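You operate a simulated robot arm through the tools that you are given. There is no shell and no other tool.

You run a simulated robot arm. Do the job below in one go: nothing can be reset, and whatever is moved stays where it is left.

## Task
Mix the colour on the card into the bowl of icing beside it.
Fine: the card by the open bottles; the drops that it lists, stirred with the wooden spoon till no streak is left; bottles back, spoon on the plate. Set down upright: what you pick out.
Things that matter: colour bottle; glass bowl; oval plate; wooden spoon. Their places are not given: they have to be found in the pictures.

The check looks at the end state, three seconds after you hand in, the way a careful person would. Anything else that was tipped, shoved, dropped, spilled or broken makes it a failure.

## Robot
A 6-joint arm with a two-finger parallel gripper, fixed in place. Base frame: the origin is at the foot of the arm, x ahead of it, y to its left, z up. Lengths are in mm, angles in rad, forces in N, time in s.
With the tool pointing down near the work surface it reaches from about 400 to 900 mm from the base axis. Its first joint turns from -2.007 to 2.007 rad. Payload 3.43 kg.
The TCP is the grasp point between the finger pads, 34 mm short of the fingertips. In the tool frame z runs along the fingers and y along their closing line. The gripper opens to 128 mm. The fingers are 24 mm wide and 12 mm thick; the gripper's body (48 by 130 mm) begins 96 mm behind the TCP.
Orientation is told as [roll, pitch, yaw] about the base's x, y, z axes, in that order, counted from this pose: with the fingers straight down and closing along the base's y, the tool's x points along the base's -x, its y along +y and its z along -z.

## Interface
- The arm moves only by the tool step_arm. Its argument "plan" is a list of rows, each a list of 3 entries, a list of its own where there are three numbers: the shift along the tool's x, y, z in mm, then the turn, a rotation vector about the tool's x, y, z in rad, then the opening, from 0 (shut) to 1 (fully open). In form: [[[tx, ty, tz], [rx, ry, rz], gripper], ...]. A call has 1 to 20 rows; each row shifts and turns the commanded pose from where the row before left it, along the tool's axes as they then stand. A row lasts 0.2 s, in which the tool goes at most 50 mm and 0.15 rad; a call with a longer step from one row to the next is refused whole, and so is a gripper value outside its range. Where a pose cannot be reached the arm comes as near as it can. A force on the tool above 40 N (or 10 N above the force at the start of the call, whichever is more), or a blocked arm, ends the call early, and 0.2 s more pass. The fingers move at their own pace (about 108 mm/s each) and stop on an object; they squeeze with about 26 N. The grip force told is the motor's: it shows also when the fingers shut on nothing. Time passes only in rows, and 0.2 s behind the last, so rows that do not move let the fingers close. The reply holds the time, the measured pose of the TCP, the force on the tool along the base axes, the opening and the grip force, in the units named above and with some noise, with the torque about the TCP (base axes, N m) and any sound that the robot's microphone picked up, and new pictures: "pictures" is both (left out), scene, wrist or none.
- Cameras (640 x 400 px; columns grow to the right, rows downward): "scene" is fixed at [217.2, 499.8, 1339.1]; the picture's right is [-0.62, -0.79, 0.00], its down [-0.41, 0.32, -0.85] and it looks along [0.67, -0.53, -0.52] (base axes); focal length 347 px, centre (320, 200). "wrist" rides on the gripper at [76, -11, -160] in the tool frame; the picture's right is [0.15, 0.99, 0.00], its down [-0.88, 0.13, -0.46] and it looks along [-0.45, 0.07, 0.89] (tool axes); focal length 234 px, centre (320, 200).
- move_column(by): slides the trunk up (or, below 0, down) by that many mm; the arm rides with it, the base frame stays. It gives what a move gives, with no picture.
- measure_at(camera, pixels): for up to 12 pixels [column, row] of the newest picture of that camera ("zoom" is the newest enlarged one), the place [x, y, z] in the base frame of the surface seen there, good to about 3 mm. The clock stands still meanwhile.
- close_up(camera, box): a new picture of the part [left, top, right, bottom] of that camera's present view, enlarged. The clock stands still meanwhile.
- job_done(): hands the job in; it is judged then, once.

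Leave the gripper open and the arm clear of the work at the hand-in unless told otherwise.

The tools are called after "Call:" as name(argument=value, ...) on one line, values as JSON. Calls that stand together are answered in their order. step_arm: Moves the arm, as the interface text tells. Its arguments: {"type":"object","properties":{"plan":{"type":"array","items":{"type":"array"}},"pictures":{"type":"string","enum":["both","scene","wrist","none"]}},"required":["plan"]} The other tools are called the same way: move_column (by) slides the trunk up or down; measure_at (camera, pixels) gives the place of the surface under pixels of a picture; close_up (camera, box) takes an enlarged picture of a part of a camera's view; job_done () hands the job in.

At the start:

```text
time_s: 0.0
ee_pos: [464.0, -16.8, 1121.5]
tool_rot: [0.0, 0.0, -0.001]
contact_force: [-0.2, 0.3, 0.4]
ft_torque: [0.0, -0.02, 0.0]
grip_width: 128.0
grip_force: 0.1
trunk travel left (down, up): [-550.0, 240.0]
```

scene: 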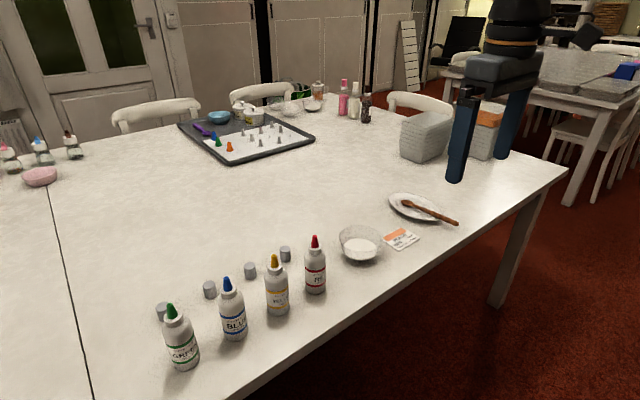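
wrist: 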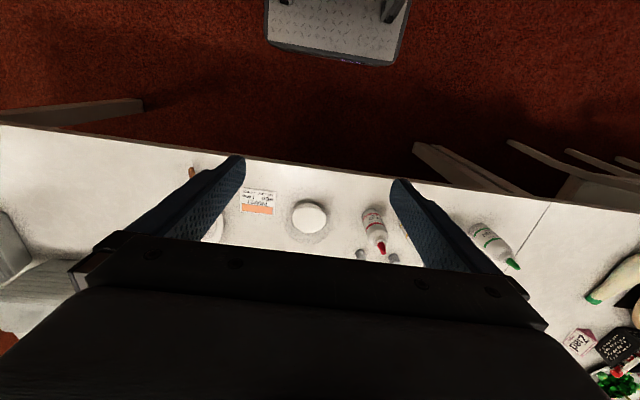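

I see four bottles (green, blue, yellow, red) with grey caps behind them, a glass bowl with white icing at about (360,244), a card at about (401,239), and a plate with the wooden spoon at about (420,208). First I enlarge the card and the bottles to read them.

Call:
close_up(camera="scene", box=[370, 220, 434, 260])

Call:
close_up(camera="wrist", box=[224, 178, 304, 228])

Call:
close_up(camera="scene", box=[140, 220, 396, 380])

```text
10.00 times, centred on (402, 240) of scene
```

zoom: 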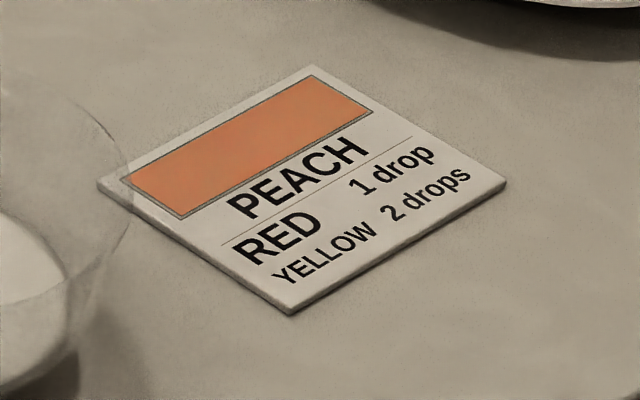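

```text
8.00 times, centred on (264, 203) of wrist
```

zoom: 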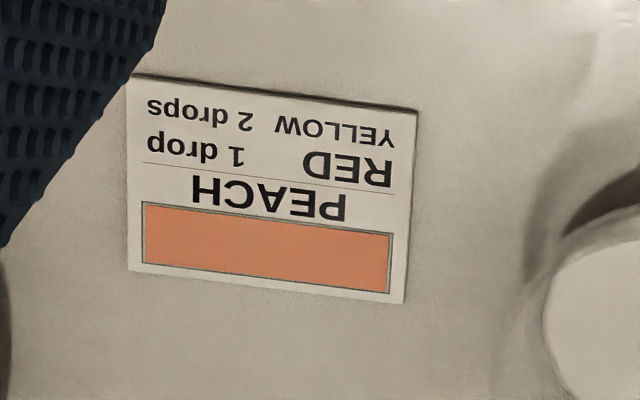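

```text
2.50 times, centred on (268, 300) of scene
```

zoom: 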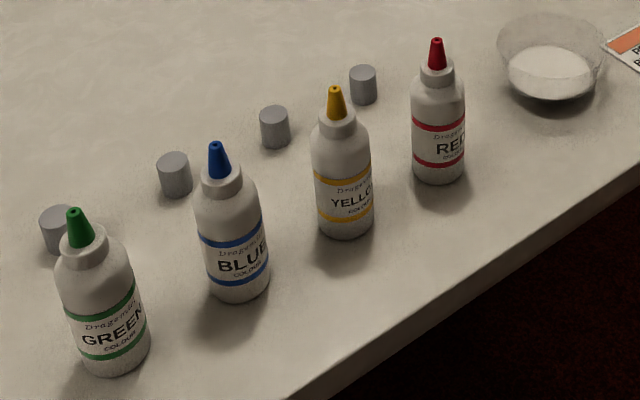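

The card reads PEACH: RED 1 drop, YELLOW 2 drops. Next I measure places: the red bottle (nozzle at (315,238), base), the yellow one (nozzle at (274,258)), the bowl, the plate and the spoon.

Call:
measure_at(camera="zoom", pixels=[[436, 40], [437, 60], [438, 90], [438, 150], [438, 180], [335, 88], [337, 118], [340, 150], [343, 205], [345, 235], [363, 70], [274, 110]])

Call:
measure_at(camera="scene", pixels=[[360, 245], [345, 250], [375, 250], [360, 228], [339, 238], [382, 240], [361, 262], [401, 239], [456, 223], [430, 211], [408, 204], [300, 330]])

Call:
close_up(camera="scene", box=[376, 180, 472, 240])

```text
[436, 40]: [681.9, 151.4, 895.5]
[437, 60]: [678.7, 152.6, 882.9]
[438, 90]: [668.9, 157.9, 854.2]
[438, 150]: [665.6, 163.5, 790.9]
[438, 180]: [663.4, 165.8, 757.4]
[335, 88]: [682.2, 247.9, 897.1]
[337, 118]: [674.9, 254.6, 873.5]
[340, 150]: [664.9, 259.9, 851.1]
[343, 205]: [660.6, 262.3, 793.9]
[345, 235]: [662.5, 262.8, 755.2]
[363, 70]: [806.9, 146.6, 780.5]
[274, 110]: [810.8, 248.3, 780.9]
```

```text
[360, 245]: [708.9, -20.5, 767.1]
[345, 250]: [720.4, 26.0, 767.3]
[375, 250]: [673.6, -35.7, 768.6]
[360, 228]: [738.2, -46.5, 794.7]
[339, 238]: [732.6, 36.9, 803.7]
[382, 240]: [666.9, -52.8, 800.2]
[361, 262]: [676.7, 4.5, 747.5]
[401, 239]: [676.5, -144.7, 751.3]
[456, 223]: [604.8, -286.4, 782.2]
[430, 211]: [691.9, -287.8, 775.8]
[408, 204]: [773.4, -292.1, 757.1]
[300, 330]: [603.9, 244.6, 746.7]
```

```text
6.67 times, centred on (424, 210) of scene
```

zoom: 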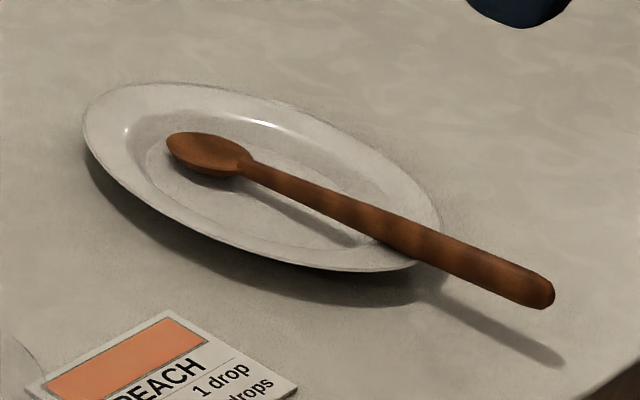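

The spoon lies over the plate rim with its handle end sticking out toward the arm. I measure the spoon, plate and table edge in the newest zoom before moving.

Call:
measure_at(camera="zoom", pixels=[[545, 290], [500, 272], [440, 247], [400, 228], [350, 208], [300, 188], [250, 165], [205, 150], [175, 143], [425, 262], [90, 130], [300, 265]])

Call:
measure_at(camera="scene", pixels=[[300, 388], [400, 308], [480, 245], [540, 195], [440, 198], [392, 196], [415, 194], [400, 250], [384, 240], [420, 238], [402, 229], [250, 330]])

```text
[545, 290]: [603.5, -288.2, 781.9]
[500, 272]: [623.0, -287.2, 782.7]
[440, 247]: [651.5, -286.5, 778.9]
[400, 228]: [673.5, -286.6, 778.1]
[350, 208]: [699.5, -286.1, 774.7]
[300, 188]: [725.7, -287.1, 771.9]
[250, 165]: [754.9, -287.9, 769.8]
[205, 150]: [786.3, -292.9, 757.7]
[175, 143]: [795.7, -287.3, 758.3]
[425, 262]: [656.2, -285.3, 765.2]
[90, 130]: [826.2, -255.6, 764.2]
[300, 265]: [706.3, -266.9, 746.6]
```

```text
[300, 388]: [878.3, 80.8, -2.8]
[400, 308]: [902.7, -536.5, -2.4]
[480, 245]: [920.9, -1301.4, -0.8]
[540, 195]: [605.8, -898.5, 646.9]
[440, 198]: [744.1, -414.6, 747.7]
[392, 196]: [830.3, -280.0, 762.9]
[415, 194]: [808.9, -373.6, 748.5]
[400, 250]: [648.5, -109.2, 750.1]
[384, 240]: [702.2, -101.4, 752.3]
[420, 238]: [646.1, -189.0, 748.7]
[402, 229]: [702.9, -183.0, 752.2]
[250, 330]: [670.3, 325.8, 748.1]
```

The spoon handle runs along x at y≈-287, with its end at x≈602 and z≈780. The table top is at z≈748 and the bowl centre is near (700,-7). I will bring the gripper to point horizontally forward, high above the table, so that I can grip bottles from the side and turn them over.

Call:
step_arm(plan=[[[-15, 0, 0], [0, -0.1428, 0], 1], [[-14.8, 0, 2.1], [0, -0.1428, 0], 1], [[-14.4, 0, 4.2], [0, -0.1428, 0], 1], [[-13.6, 0, 6.2], [0, -0.1428, 0], 1], [[-12.6, 0, 8.1], [0, -0.1428, 0], 1], [[-11.3, 0, 9.8], [0, -0.1428, 0], 1], [[-9.8, 0, 11.3], [0, -0.1428, 0], 1], [[-8.1, 0, 12.6], [0, -0.1428, 0], 1], [[-6.2, 0, 13.6], [0, -0.1428, 0], 1], [[-4.2, 0, 14.4], [0, -0.1428, 0], 1], [[-2.1, 0, 14.8], [0, -0.1428, 0], 1], [[0, 0, 0], [0, 0, 0], 1]], pictures="both")

```text
time_s: 2.6
ee_pos: [624.2, -14.9, 1121.5]
tool_rot: [2.938, -1.569, -2.936]
contact_force: [0.4, -0.9, 0.1]
ft_torque: [0.01, 0.0, 0.03]
grip_width: 128.0
grip_force: 0.0
out of reach, approached as far as the arm can: row 7, 8
trunk travel left (down, up): [-550.0, 240.0]
```

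scene: 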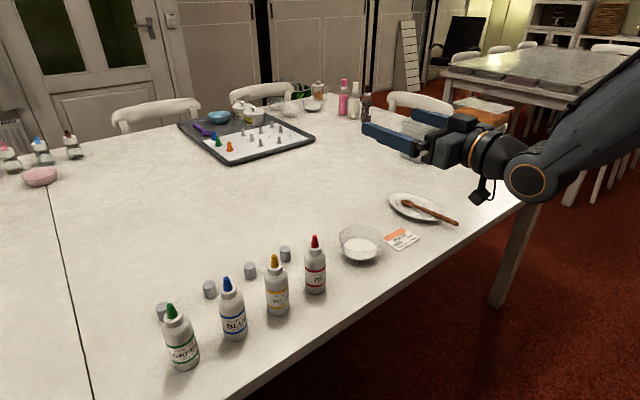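
wrist: 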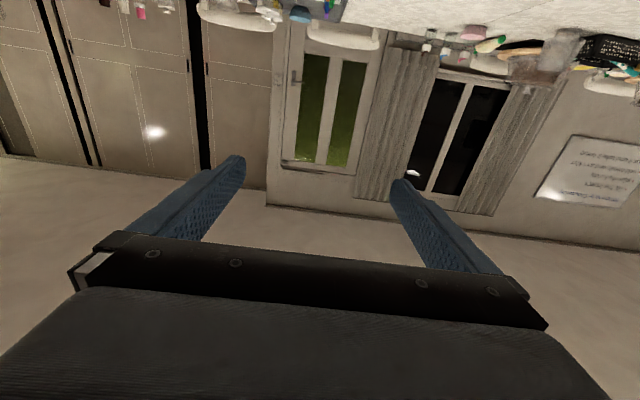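

The horizontal pose is reached, with the wrist camera hanging below. Next I test in free air whether the wrist can roll far enough (tilting toward +y, negative turn about tool z) to turn a bottle over.

Call:
step_arm(plan=[[[0, 0, 0], [0, 0, -0.15], 0.6], [[0, 0, 0], [0, 0, -0.15], 0.6], [[0, 0, 0], [0, 0, -0.15], 0.6], [[0, 0, 0], [0, 0, -0.15], 0.6], [[0, 0, 0], [0, 0, -0.15], 0.6], [[0, 0, 0], [0, 0, -0.15], 0.6], [[0, 0, 0], [0, 0, -0.15], 0.6], [[0, 0, 0], [0, 0, -0.15], 0.6], [[0, 0, 0], [0, 0, -0.15], 0.6], [[0, 0, 0], [0, 0, -0.15], 0.6], [[0, 0, 0], [0, 0, -0.15], 0.6], [[0, 0, 0], [0, 0, -0.15], 0.6], [[0, 0, 0], [0, 0, -0.15], 0.6], [[0, 0, 0], [0, 0, -0.15], 0.6], [[0, 0, 0], [0, 0, -0.15], 0.6], [[0, 0, 0], [0, 0, -0.15], 0.6], [[0, 0, 0], [0, 0, -0.15], 0.6], [[0, 0, 0], [0, 0, -0.15], 0.6]], pictures="both")

```text
time_s: 6.4
ee_pos: [624.5, -14.5, 1121.9]
tool_rot: [-1.571, 1.13, 1.569]
contact_force: [-1.0, 0.0, 0.9]
ft_torque: [-0.02, -0.01, 0.0]
grip_width: 76.8
grip_force: 0.0
trunk travel left (down, up): [-550.0, 240.0]
```

scene: 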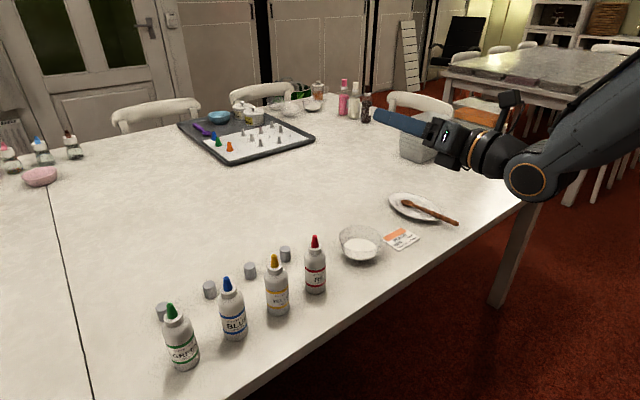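
wrist: 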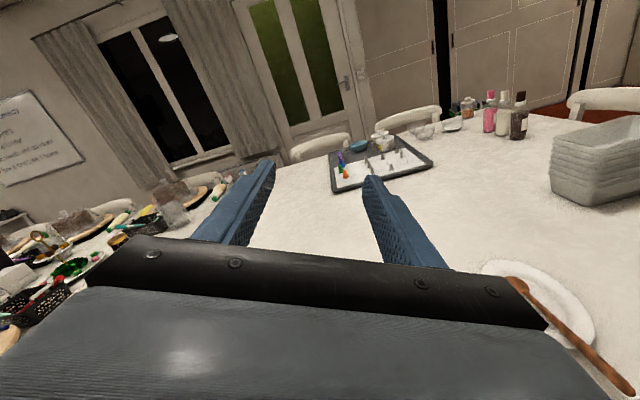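

The wrist rolls freely. I roll back to the camera-below pose and pull back a little in x, then I'll go to the front of the yellow bottle.

Call:
step_arm(plan=[[[0, 0, -4], [0, 0, 0.15], 0.6], [[0, 0, -4], [0, 0, 0.15], 0.6], [[0, 0, -4], [0, 0, 0.15], 0.6], [[0, 0, -4], [0, 0, 0.15], 0.6], [[0, 0, -4], [0, 0, 0.15], 0.6], [[0, 0, -4], [0, 0, 0.15], 0.6], [[0, 0, -4], [0, 0, 0.15], 0.6], [[0, 0, -4], [0, 0, 0.15], 0.6], [[0, 0, -4], [0, 0, 0.15], 0.6], [[0, 0, -4], [0, 0, 0.15], 0.6], [[0, 0, -4], [0, 0, 0.15], 0.6], [[0, 0, -4], [0, 0, 0.15], 0.6], [[0, 0, -4], [0, 0, 0.15], 0.6], [[0, 0, -4], [0, 0, 0.15], 0.6], [[0, 0, -4], [0, 0, 0.15], 0.6], [[0, 0, -4], [0, 0, 0.15], 0.6], [[0, 0, -4], [0, 0, 0.15], 0.6], [[0, 0, -4], [0, 0, 0.15], 0.6]], pictures="none")

```text
time_s: 10.2
ee_pos: [615.8, -17.9, 1142.7]
tool_rot: [1.117, -1.57, -1.118]
contact_force: [-0.5, 0.1, 0.0]
ft_torque: [-0.01, -0.01, 0.01]
grip_width: 76.8
grip_force: 0.0
out of reach, approached as far as the arm can: row 2, 3, 4, 5, 6, 7, 8, 9, 10, 11, 12, 13, 14, 15, 16, 17, 18
trunk travel left (down, up): [-550.0, 240.0]
```

The arm can't pull back to x≈552 on the centre line (too close to the base). Moving sideways to y≈248 gives it room, so I shift there now while coming forward slightly.

Call:
step_arm(plan=[[[0, 20, 4], [0, 0, 0], 0.6], [[0, 20, 4], [0, 0, 0], 0.6], [[0, 20, 4], [0, 0, 0], 0.6], [[0, 20, 4], [0, 0, 0], 0.6], [[0, 20, 4], [0, 0, 0], 0.6], [[0, 20, 4], [0, 0, 0], 0.6], [[0, 20, 4], [0, 0, 0], 0.6], [[0, 20, 4], [0, 0, 0], 0.6], [[0, 20, 4], [0, 0, 0], 0.6], [[0, 20, 4], [0, 0, 0], 0.6], [[0, 20, 4], [0, 0, 0], 0.6], [[0, 20, 4], [0, 0, 0], 0.6], [[0, 23, 0], [0, 0, 0], 0.6], [[0, 0, 0], [0, 0, 0], 0.6]], pictures="both")

```text
time_s: 13.2
ee_pos: [664.5, 245.0, 1142.6]
tool_rot: [-0.235, -1.571, 0.236]
contact_force: [0.1, 0.0, 0.0]
ft_torque: [0.01, 0.06, -0.01]
grip_width: 76.6
grip_force: 0.1
trunk travel left (down, up): [-550.0, 240.0]
```

scene: 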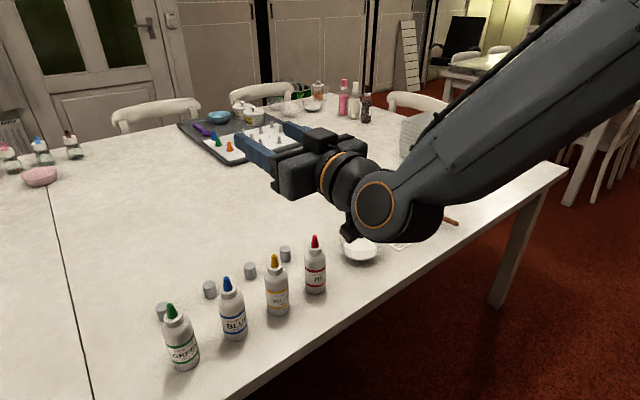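
wrist: 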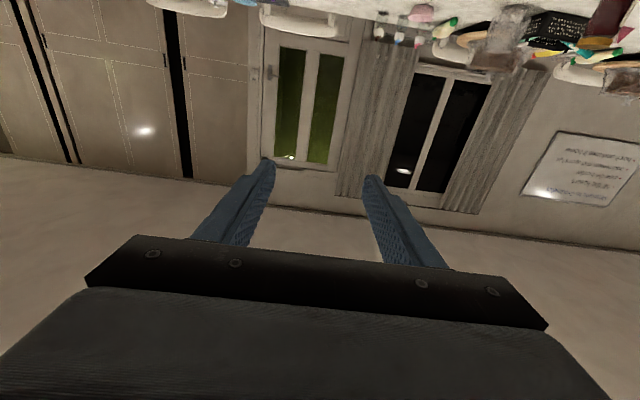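

Now at (664.5, 245, 1142.6). I pull back to x≈600 at this height, then I'll lower the trunk.

Call:
step_arm(plan=[[[0, 1, -20], [0, 0, 0], 0.6], [[0, 1, -20], [0, 0, 0], 0.6], [[0, 1, -20], [0, 0, 0], 0.6], [[0, 0, 0], [0, 0, 0], 0.6]], pictures="none")

```text
time_s: 14.2
ee_pos: [605.4, 247.0, 1144.9]
tool_rot: [0.025, -1.571, -0.024]
contact_force: [0.2, 1.2, 0.1]
ft_torque: [-0.01, 0.0, -0.02]
grip_width: 76.6
grip_force: 0.0
trunk travel left (down, up): [-550.0, 240.0]
```

Lowering the trunk most of the way first, then I'll look.

Call:
move_column(by=-250)

Call:
step_arm(plan=[[[0, 0, 0], [0, 0, 0], 0.6]], pictures="both")

```text
time_s: 16.8
ee_pos: [603.1, 247.4, 891.9]
tool_rot: [0.503, -1.569, -0.504]
contact_force: [1.2, 0.1, 0.6]
ft_torque: [0.01, -0.02, 0.02]
grip_width: 76.8
grip_force: 0.0
trunk travel left (down, up): [-300.0, 490.0]
```

```text
time_s: 17.2
ee_pos: [604.6, 248.5, 893.5]
tool_rot: [-0.182, -1.573, 0.182]
contact_force: [0.0, 0.1, 1.0]
ft_torque: [0.01, 0.0, 0.04]
grip_width: 76.7
grip_force: 0.0
trunk travel left (down, up): [-300.0, 490.0]
```

scene: 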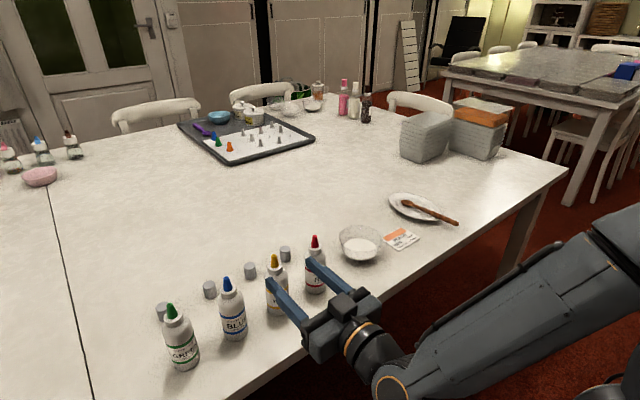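
wrist: 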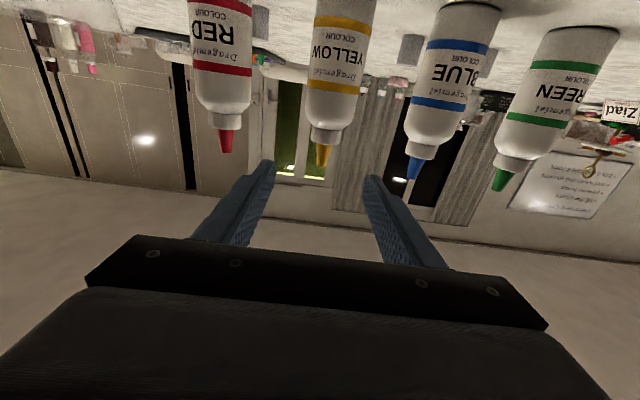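

The yellow bottle is centred between the fingers in the wrist picture (nozzle at (323,160), fingertips at (265,170) and (375,180)). I measure the bottles from this view.

Call:
measure_at(camera="wrist", pixels=[[323, 163], [323, 145], [338, 60], [310, 60], [372, 60], [250, 45], [222, 45], [192, 45], [226, 150], [415, 178], [450, 40], [425, 120]])

```text
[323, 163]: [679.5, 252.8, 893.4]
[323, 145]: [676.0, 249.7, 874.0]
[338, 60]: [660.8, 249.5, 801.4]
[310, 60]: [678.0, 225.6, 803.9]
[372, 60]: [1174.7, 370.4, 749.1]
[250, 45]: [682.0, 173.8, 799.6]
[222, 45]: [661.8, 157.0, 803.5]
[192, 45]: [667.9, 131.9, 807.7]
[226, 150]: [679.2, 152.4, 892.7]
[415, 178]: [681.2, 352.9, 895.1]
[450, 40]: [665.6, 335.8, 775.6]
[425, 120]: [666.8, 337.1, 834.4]
```

Yellow axis ≈ (684, 250), red axis ≈ (684, 151). I lower the trunk by another 92 mm to grip height (z≈801).

Call:
move_column(by=-92)

Call:
step_arm(plan=[[[0, 1, 0], [0, 0, 0], 0.6]], pictures="both")

```text
time_s: 18.4
ee_pos: [604.7, 249.0, 802.5]
tool_rot: [0.004, -1.567, -0.005]
contact_force: [0.3, 0.1, -0.3]
ft_torque: [0.01, -0.02, -0.01]
grip_width: 76.9
grip_force: 0.1
trunk travel left (down, up): [-208.0, 582.0]
```

```text
time_s: 18.9
ee_pos: [604.7, 248.9, 801.5]
tool_rot: [0.112, -1.57, -0.112]
contact_force: [-0.6, 0.2, 0.7]
ft_torque: [0.0, 0.01, 0.02]
grip_width: 76.7
grip_force: 0.0
trunk travel left (down, up): [-208.0, 582.0]
```

scene: 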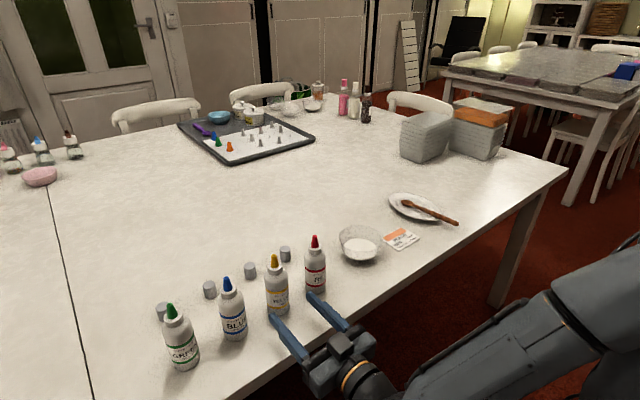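
wrist: 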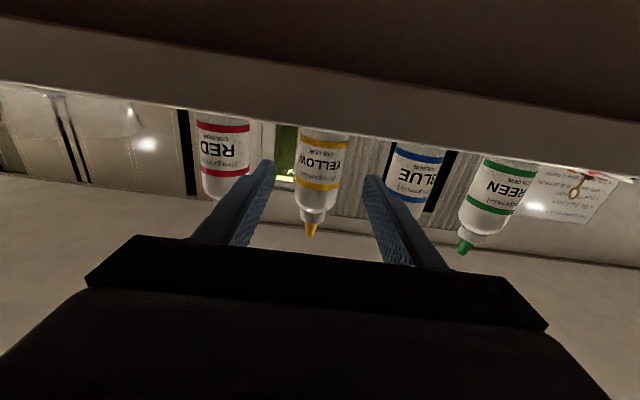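

The gripper is level with the bottle body, the camera below the table top level. Before advancing I check where the table's front edge is, to keep the camera clear of it.

Call:
measure_at(camera="wrist", pixels=[[320, 115], [320, 70], [320, 80], [320, 40], [120, 60], [560, 120], [210, 110], [330, 132]])

Call:
measure_at(camera="scene", pixels=[[360, 308], [380, 293], [420, 262], [372, 287]])

```text
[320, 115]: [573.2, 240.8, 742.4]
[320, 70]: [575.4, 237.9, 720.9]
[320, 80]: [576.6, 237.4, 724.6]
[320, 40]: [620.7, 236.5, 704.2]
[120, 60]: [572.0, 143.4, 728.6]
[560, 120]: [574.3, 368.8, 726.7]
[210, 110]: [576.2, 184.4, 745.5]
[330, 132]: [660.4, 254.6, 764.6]
```

```text
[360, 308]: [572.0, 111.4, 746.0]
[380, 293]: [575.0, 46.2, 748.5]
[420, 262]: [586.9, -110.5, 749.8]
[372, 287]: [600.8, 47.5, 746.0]
```

The table edge is at x≈574 and its underside at about z≈705. The camera would be near x≈515 at the grasp, which is clear. I advance 70 mm to x≈675.

Call:
step_arm(plan=[[[0, 0.5, 10], [0, 0, 0], 0.6], [[0, 0.5, 10], [0, 0, 0], 0.6], [[0, 0, 10], [0, 0, 0], 0.6], [[0, 0, 10], [0, 0, 0], 0.6], [[0, 0, 10], [0, 0, 0], 0.6], [[0, 0, 10], [0, 0, 0], 0.6], [[0, 0, 10], [0, 0, 0], 0.6], [[0, 0, 0], [0, 0, 0], 0.6]], pictures="both")

```text
time_s: 20.6
ee_pos: [675.1, 250.4, 800.1]
tool_rot: [-0.469, -1.572, 0.468]
contact_force: [0.0, 0.0, 0.2]
ft_torque: [-0.02, -0.01, 0.01]
grip_width: 76.7
grip_force: 0.1
trunk travel left (down, up): [-208.0, 582.0]
```

scene: 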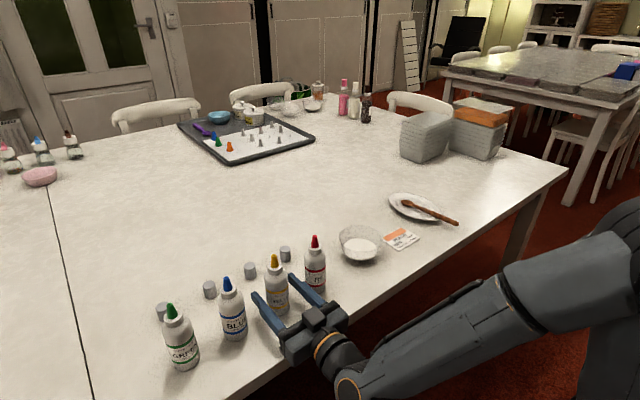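
wrist: 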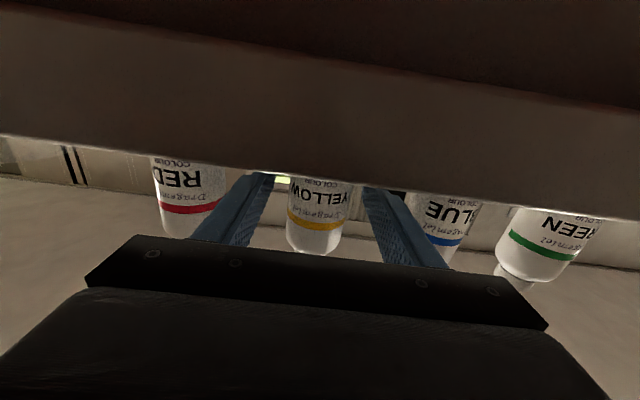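

The fingers straddle the yellow bottle. I close gently in stages to find the bottle's width and how hard the grip gets.

Call:
step_arm(plan=[[[0, 0, 0], [0, 0, 0], 0.48], [[0, 0, 0], [0, 0, 0], 0.42], [[0, 0, 0], [0, 0, 0], 0.39], [[0, 0, 0], [0, 0, 0], 0.39]], pictures="none")

```text
time_s: 21.6
ee_pos: [675.0, 250.0, 799.9]
tool_rot: [-0.281, -1.571, 0.28]
contact_force: [-0.3, 0.6, 0.5]
ft_torque: [-0.03, 0.03, 0.01]
grip_width: 49.7
grip_force: 0.0
trunk travel left (down, up): [-208.0, 582.0]
```

No contact yet at 49.7 mm. I close a bit further.

Call:
step_arm(plan=[[[0, 0, 0], [0, 0, 0], 0.37], [[0, 0, 0], [0, 0, 0], 0.37]], pictures="none")

```text
time_s: 22.2
ee_pos: [674.2, 250.0, 800.6]
tool_rot: [-0.258, -1.571, 0.257]
contact_force: [-0.2, -0.1, 0.5]
ft_torque: [0.03, -0.03, 0.0]
grip_width: 47.6
grip_force: 1.0
trunk travel left (down, up): [-208.0, 582.0]
```

Call:
step_arm(plan=[[[0, 0, 0], [0, 0, 0], 0.355], [[0, 0, 0], [0, 0, 0], 0.355]], pictures="none")

```text
time_s: 22.9
ee_pos: [674.3, 249.1, 800.7]
tool_rot: [-0.121, -1.571, 0.121]
contact_force: [0.0, -1.0, -1.0]
ft_torque: [-0.02, 0.0, 0.0]
grip_width: 46.6
grip_force: 25.8
trunk travel left (down, up): [-208.0, 582.0]
```

Call:
step_arm(plan=[[[0, 0, 0], [0, 0, 0], 0.363], [[0, 0, 0], [0, 0, 0], 0.363]], pictures="none")

```text
time_s: 23.4
ee_pos: [675.3, 248.6, 800.8]
tool_rot: [-0.207, -1.571, 0.207]
contact_force: [0.5, -0.8, 0.5]
ft_torque: [0.01, -0.02, 0.0]
grip_width: 47.4
grip_force: 8.2
trunk travel left (down, up): [-208.0, 582.0]
```

The bottle is about 47.5 mm wide and gives slightly when squeezed: 8 N at setting 0.363, 26 N at 0.355. I keep a gentle grip and lift a little with the arm to see that it holds.

Call:
step_arm(plan=[[[0, 0, 0], [0, 0, 0], 0.361], [[-5, 0, 0], [0, 0, 0], 0.361], [[-10, 0, 0], [0, 0, 0], 0.361], [[-10, 0, 0], [0, 0, 0], 0.361], [[0, 0, 0], [0, 0, 0], 0.361]], pictures="both")

```text
time_s: 24.6
ee_pos: [673.5, 250.3, 826.8]
tool_rot: [0.061, -1.571, -0.061]
contact_force: [0.1, 0.4, 0.7]
ft_torque: [0.01, 0.0, 0.01]
grip_width: 47.3
grip_force: 0.4
trunk travel left (down, up): [-208.0, 582.0]
```

scene: 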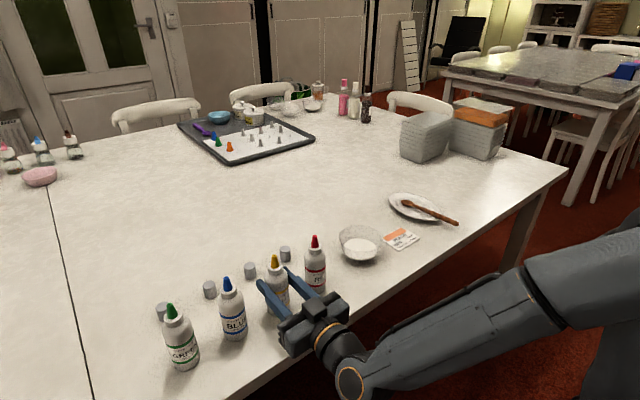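
wrist: 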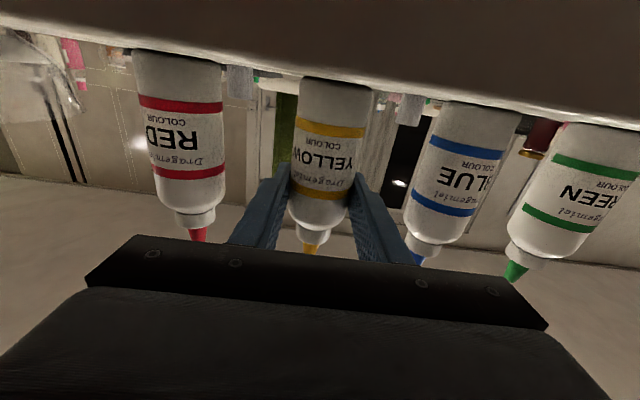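

The fingers slid up along the bottle: the grip force dropped to 0.4 N and the nozzle stayed at (274,258), so the bottle is still standing. I go back down and grip more firmly.

Call:
step_arm(plan=[[[0, 0, 0], [0, 0, 0], 0.4], [[10, 0, 0], [0, 0, 0], 0.42], [[10, 0, 0], [0, 0, 0], 0.42], [[5, 0, 0], [0, 0, 0], 0.42], [[0, 0, 0], [0, 0, 0], 0.35], [[0, 0, 0], [0, 0, 0], 0.35]], pictures="none")

Call:
step_arm(plan=[[[0, 0, 0], [0, 0, 0], 0.35], [[0, 0, 0], [0, 0, 0], 0.35], [[0, 0, 0], [0, 0, 0], 0.35], [[0, 0, 0], [0, 0, 0], 0.35]], pictures="both")

```text
time_s: 26.1
ee_pos: [674.3, 249.4, 800.9]
tool_rot: [2.65, -1.572, -2.65]
contact_force: [0.3, -1.9, 2.6]
ft_torque: [-0.08, 0.03, 0.0]
grip_width: 46.5
grip_force: 25.5
trunk travel left (down, up): [-208.0, 582.0]
```

```text
time_s: 27.1
ee_pos: [674.4, 249.6, 801.5]
tool_rot: [0.513, -1.572, -0.514]
contact_force: [1.5, -1.9, 2.7]
ft_torque: [-0.06, -0.04, -0.02]
grip_width: 46.5
grip_force: 25.8
trunk travel left (down, up): [-208.0, 582.0]
```

scene: 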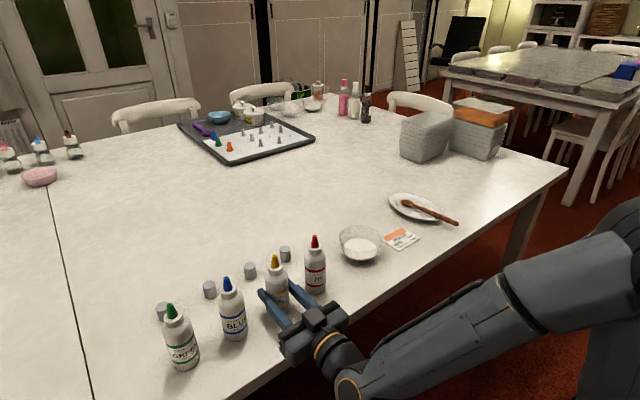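
wrist: 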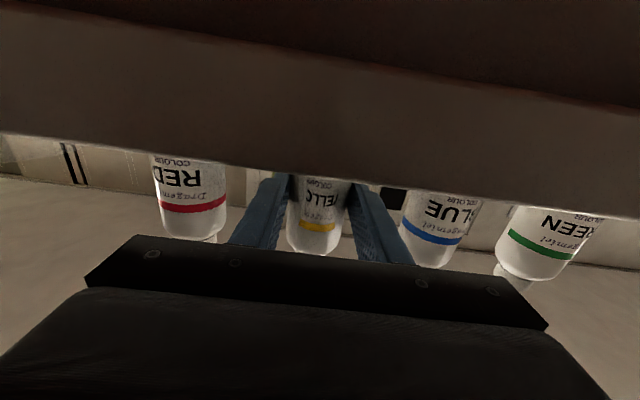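

Grip is now firm at 25.8 N. I lift 25 mm with the arm and check.

Call:
step_arm(plan=[[[-5, 0, 0], [0, 0, 0], 0.35], [[-10, 0, 0], [0, 0, 0], 0.35], [[-10, 0, 0], [0, 0, 0], 0.35], [[0, 0, 0], [0, 0, 0], 0.35]], pictures="both")

```text
time_s: 28.1
ee_pos: [675.5, 250.0, 826.9]
tool_rot: [-0.346, -1.569, 0.346]
contact_force: [-0.7, 0.6, -1.3]
ft_torque: [0.0, 0.01, -0.03]
grip_width: 46.4
grip_force: 25.9
trunk travel left (down, up): [-208.0, 582.0]
```

scene: 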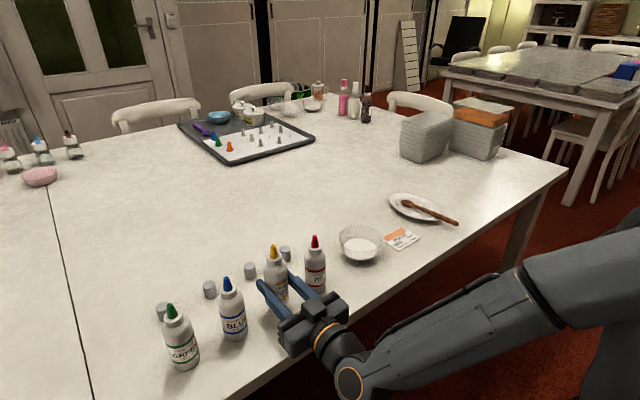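
wrist: 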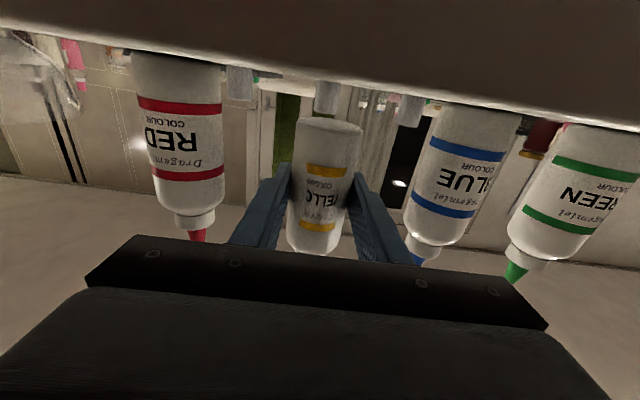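

The bottle lifts cleanly. I raise the trunk by 150 mm so that the bottle passes well above the red one.

Call:
move_column(by=150)

Call:
step_arm(plan=[[[0, -25, 1], [0, 0, 0], 0.35], [[0, -25, 1], [0, 0, 0], 0.35], [[0, -25, 1], [0, 0, 0], 0.35], [[0, -25, 1], [0, 0, 0], 0.35], [[0, -25, 1], [0, 0, 0], 0.35], [[0, -25, 1], [0, 0, 0], 0.35], [[0, -25, 1], [0, 0, 0], 0.35], [[0, -25, 1], [0, 0, 0], 0.35], [[0, -25, 1], [0, 0, 0], 0.35], [[0, -25, 2], [0, 0, 0], 0.35], [[0, -25, 2], [0, 0, 0], 0.35], [[0, -25, 2], [0, 0, 0], 0.35], [[0, -24, 1], [0, 0, 0], 0.35], [[0, 0, 0], [0, 0, 0], 0.35]], pictures="both")

```text
time_s: 29.8
ee_pos: [674.6, 250.9, 974.8]
tool_rot: [-0.098, -1.571, 0.1]
contact_force: [0.4, 0.1, -0.7]
ft_torque: [0.01, 0.05, -0.03]
grip_width: 46.4
grip_force: 25.8
trunk travel left (down, up): [-358.0, 432.0]
```

```text
time_s: 32.8
ee_pos: [692.2, -73.6, 976.2]
tool_rot: [0.456, -1.572, -0.454]
contact_force: [0.3, 0.0, -1.1]
ft_torque: [0.02, 0.03, -0.04]
grip_width: 46.5
grip_force: 26.4
trunk travel left (down, up): [-358.0, 432.0]
```

scene: 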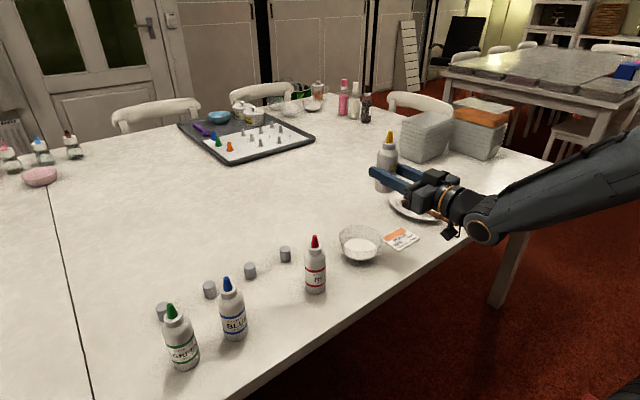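
wrist: 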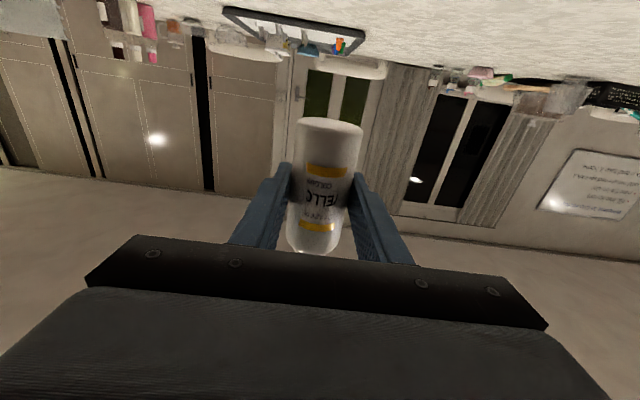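

The bottle is now beyond the bowl at y≈-74, z≈976, view of the bowl unobstructed. I measure the nozzle tip and body in a close-up to know its offset from the TCP.

Call:
close_up(camera="scene", box=[352, 120, 432, 170])

Call:
measure_at(camera="scene", pixels=[[390, 134], [389, 142], [387, 162], [386, 186]])

Call:
close_up(camera="scene", box=[320, 215, 400, 265])

```text
8.00 times, centred on (392, 145) of scene
```

zoom: 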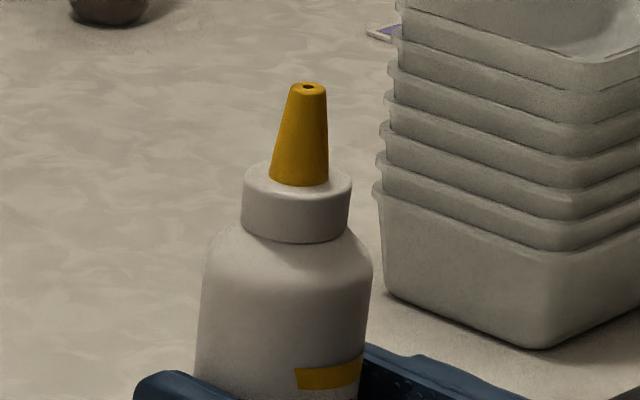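

```text
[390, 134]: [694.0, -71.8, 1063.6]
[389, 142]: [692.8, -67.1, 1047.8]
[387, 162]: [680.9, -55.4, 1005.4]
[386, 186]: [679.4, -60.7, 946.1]
```

```text
8.00 times, centred on (360, 240) of scene
```

zoom: 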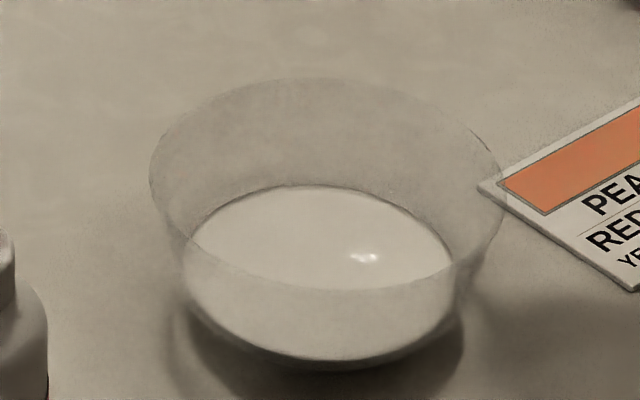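

The tip sits about 92 mm above the TCP, and the bowl centre is ≈(699,-10) with its rim at z≈800. I lower the trunk so the TCP is at z≈920 and roll the bottle to near-horizontal toward +y. The nozzle then lies over the bowl.

Call:
move_column(by=-56)

Call:
step_arm(plan=[[[0, 0, 0], [0, 0, -0.14], 0.35], [[0, 0, 0], [0, 0, -0.14], 0.35], [[0, 0, 0], [0, 0, -0.14], 0.35], [[0, 0, 0], [0, 0, -0.14], 0.35], [[0, 0, 0], [0, 0, -0.14], 0.35], [[0, 0, 0], [0, 0, -0.14], 0.35], [[0, 0, 0], [0, 0, -0.14], 0.35], [[0, 0, 0], [0, 0, -0.14], 0.35], [[0, 0, 0], [0, 0, -0.14], 0.35], [[0, 0, 0], [0, 0, -0.14], 0.35]], pictures="both")

```text
time_s: 33.8
ee_pos: [690.5, -73.1, 919.4]
tool_rot: [-0.942, -1.572, 0.941]
contact_force: [0.5, -0.6, 0.0]
ft_torque: [0.01, 0.0, -0.01]
grip_width: 46.8
grip_force: 26.5
trunk travel left (down, up): [-302.0, 488.0]
```

```text
time_s: 36.0
ee_pos: [691.4, -75.0, 919.5]
tool_rot: [-1.57, -0.169, 1.571]
contact_force: [0.0, 0.8, -1.5]
ft_torque: [-0.02, 0.01, -0.03]
grip_width: 46.4
grip_force: 25.5
trunk travel left (down, up): [-302.0, 488.0]
```

scene: 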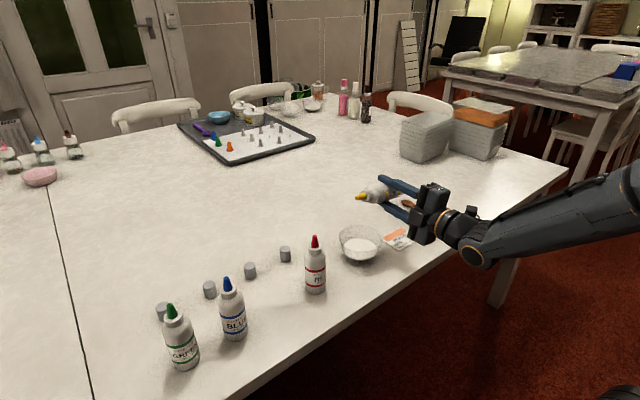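
wrist: 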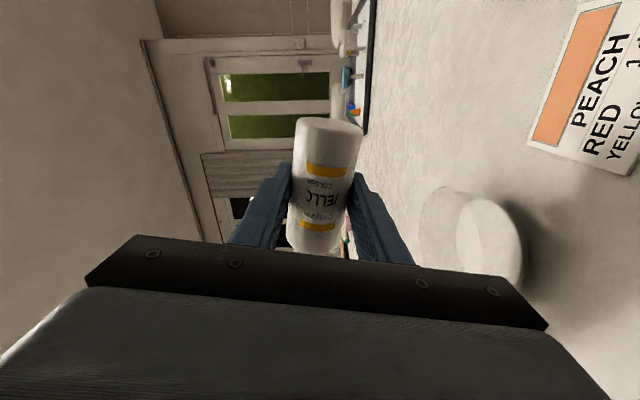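

The bottle is near-horizontal and nothing has dripped. I roll on in small steps, about 105° now, and look at the bowl.

Call:
step_arm(plan=[[[0, 0, 0], [0, 0, -0.14], 0.35], [[0, 0, 0], [0, 0, -0.14], 0.35], [[0, 0, 0], [0, 0, -0.14], 0.35], [[0, 0, 0], [0, 0, 0], 0.35]], pictures="both")

Call:
close_up(camera="scene", box=[320, 185, 416, 245])

```text
time_s: 37.0
ee_pos: [691.0, -74.0, 919.6]
tool_rot: [-1.572, 0.251, 1.57]
contact_force: [0.2, -0.6, -1.1]
ft_torque: [-0.01, 0.03, -0.02]
grip_width: 46.5
grip_force: 26.4
trunk travel left (down, up): [-302.0, 488.0]
```

scene: 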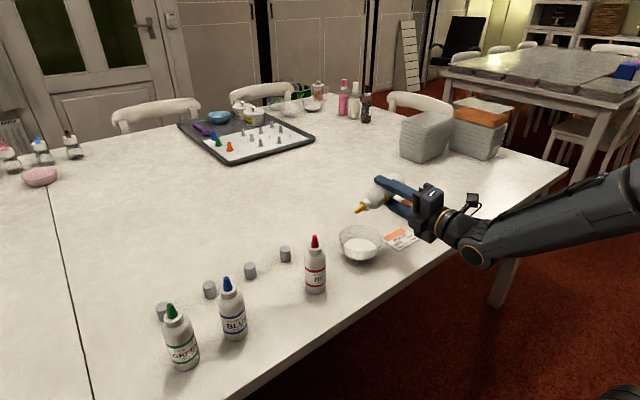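
wrist: 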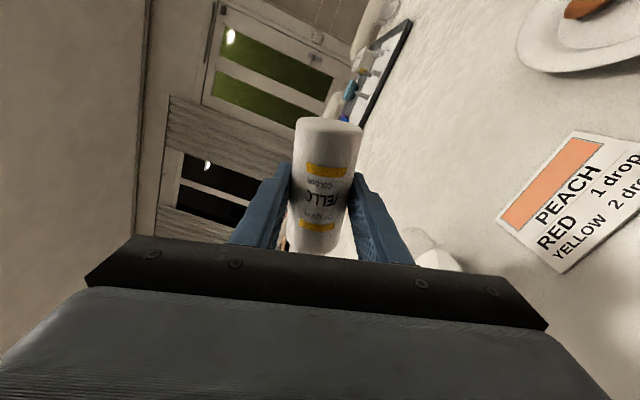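

```text
6.67 times, centred on (368, 215) of scene
```

zoom: 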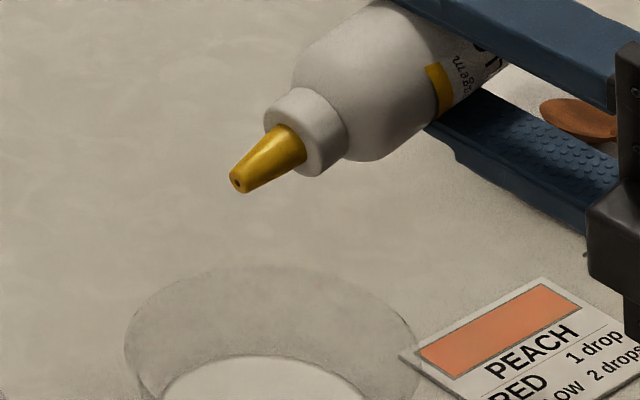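

Call:
measure_at(camera="zoom", pixels=[[238, 182], [250, 170], [285, 148], [290, 120]])

```text
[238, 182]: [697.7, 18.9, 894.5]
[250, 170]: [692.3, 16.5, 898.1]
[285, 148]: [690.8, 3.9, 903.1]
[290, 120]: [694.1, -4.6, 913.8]
```

The tip is at (698, 19, 895), inside the bowl outline, with no drop yet. I continue to about 120°.

Call:
step_arm(plan=[[[0, 0, 0], [0, 0, -0.14], 0.35], [[0, 0, 0], [0, 0, -0.14], 0.35], [[0, 0, 0], [0, 0, 0], 0.35], [[0, 0, 0], [0, 0, 0], 0.35]], pictures="scene")

Call:
close_up(camera="scene", box=[320, 195, 416, 255])

```text
time_s: 38.0
ee_pos: [690.7, -74.1, 921.2]
tool_rot: [-1.571, 0.528, 1.571]
contact_force: [-0.2, -0.5, -1.9]
ft_torque: [0.02, 0.0, 0.04]
grip_width: 46.5
grip_force: 26.0
trunk travel left (down, up): [-302.0, 488.0]
```

scene: 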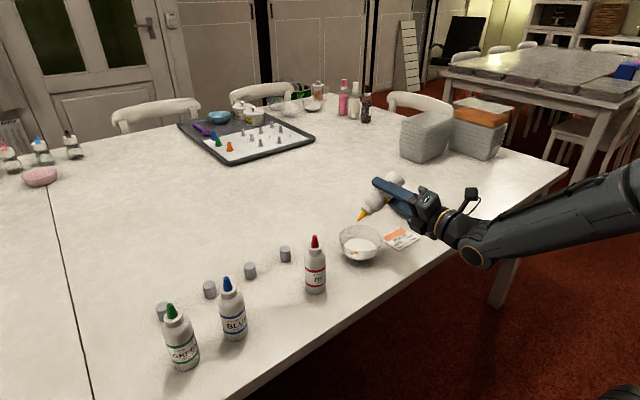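

```text
6.67 times, centred on (368, 225) of scene
```

zoom: 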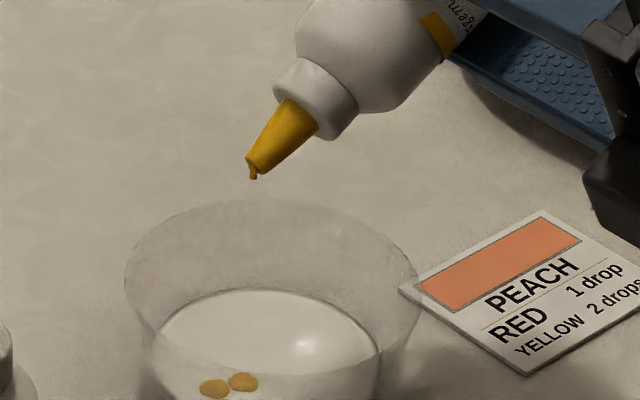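

Two yellow drops have landed on the icing, seen at zoom (214,389) and (243,382), and a third bead is hanging at the nozzle. I stop the dripping at once: ease the squeeze for a moment while rolling back as fast as allowed, then grip firmly again once the nozzle is above horizontal.

Call:
step_arm(plan=[[[0, 0, 0], [0, 0, 0.15], 0.361], [[0, 0, 0], [0, 0, 0.15], 0.361], [[0, 0, 0], [0, 0, 0.15], 0.361], [[0, 0, 0], [0, 0, 0.15], 0.361], [[0, 0, 0], [0, 0, 0.15], 0.35], [[0, 0, 0], [0, 0, 0.1], 0.35]], pictures="both")

Call:
close_up(camera="scene", box=[320, 205, 400, 255])

```text
time_s: 39.4
ee_pos: [690.1, -74.4, 920.7]
tool_rot: [-1.571, -0.323, 1.571]
contact_force: [0.0, -0.4, -0.6]
ft_torque: [-0.02, 0.03, -0.02]
grip_width: 46.5
grip_force: 25.6
trunk travel left (down, up): [-302.0, 488.0]
```

scene: 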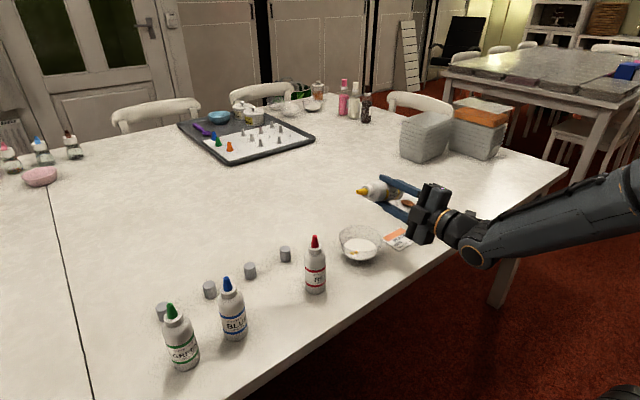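
wrist: 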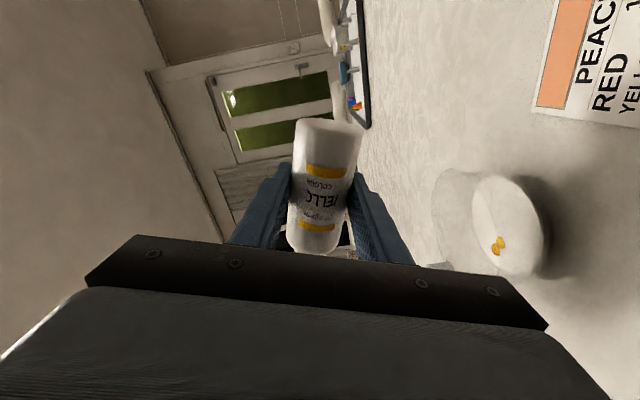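

```text
8.00 times, centred on (360, 230) of scene
```

zoom: 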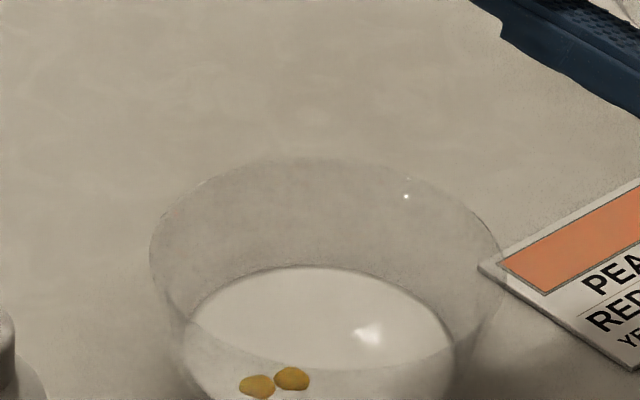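

Still seemingly two drops. I check closely in both cameras, plus the nozzle.

Call:
close_up(camera="wrist", box=[456, 200, 536, 250])

Call:
close_up(camera="scene", box=[328, 230, 392, 270])

Call:
close_up(camera="scene", box=[344, 172, 408, 212])

```text
8.00 times, centred on (496, 225) of wrist
```

zoom: 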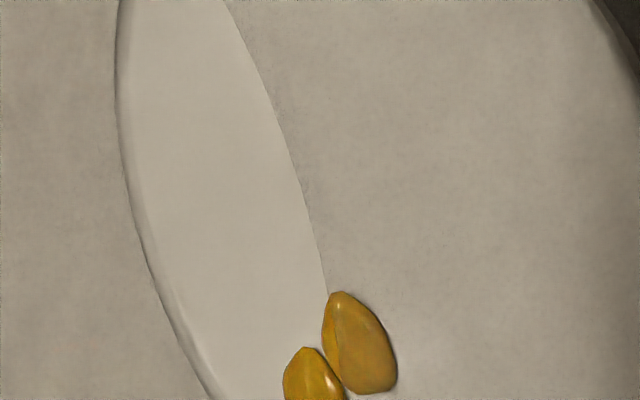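

```text
10.00 times, centred on (360, 250) of scene
```

zoom: 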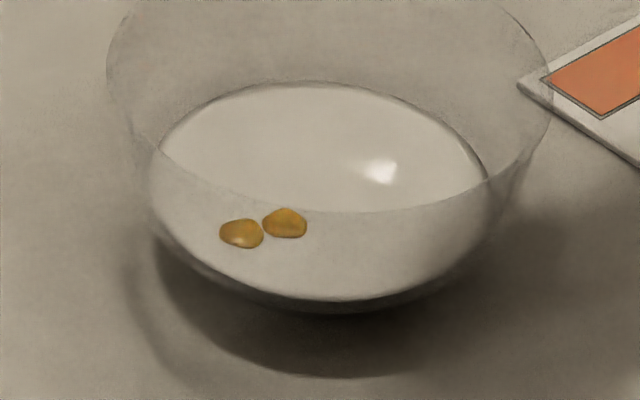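

```text
10.00 times, centred on (376, 192) of scene
```

zoom: 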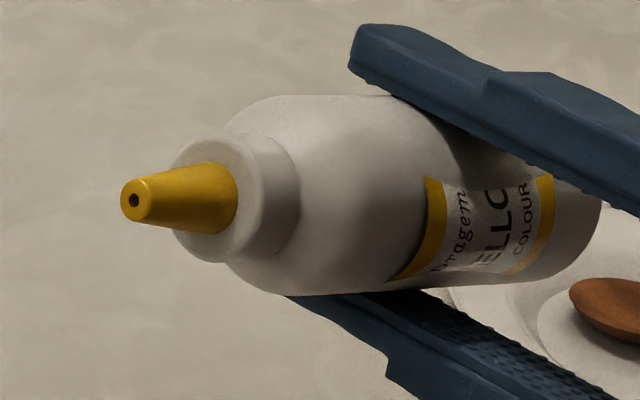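

Call:
close_up(camera="wrist", box=[480, 230, 520, 255])

Call:
close_up(camera="scene", box=[344, 245, 368, 260])

```text
16.00 times, centred on (500, 242) of wrist
```

zoom: 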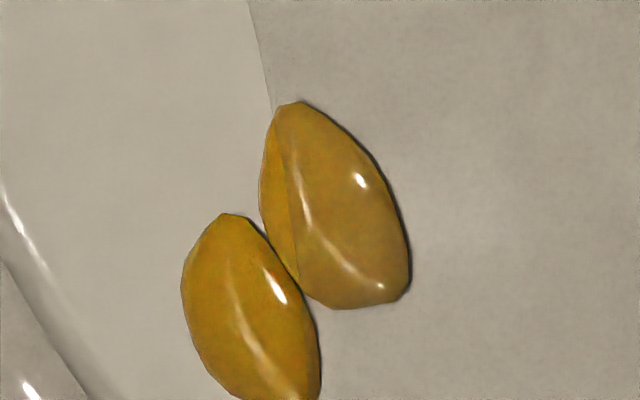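

```text
16.00 times, centred on (356, 252) of scene
```

zoom: 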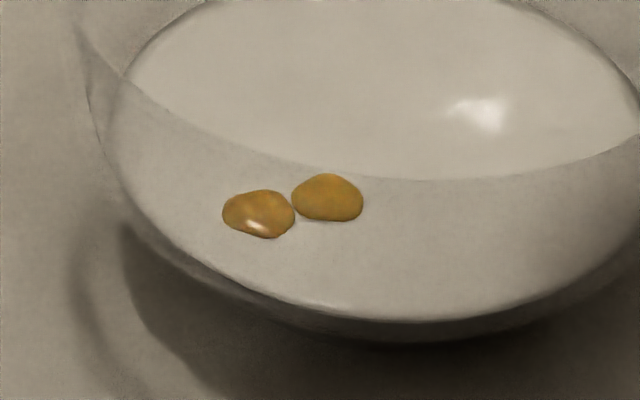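

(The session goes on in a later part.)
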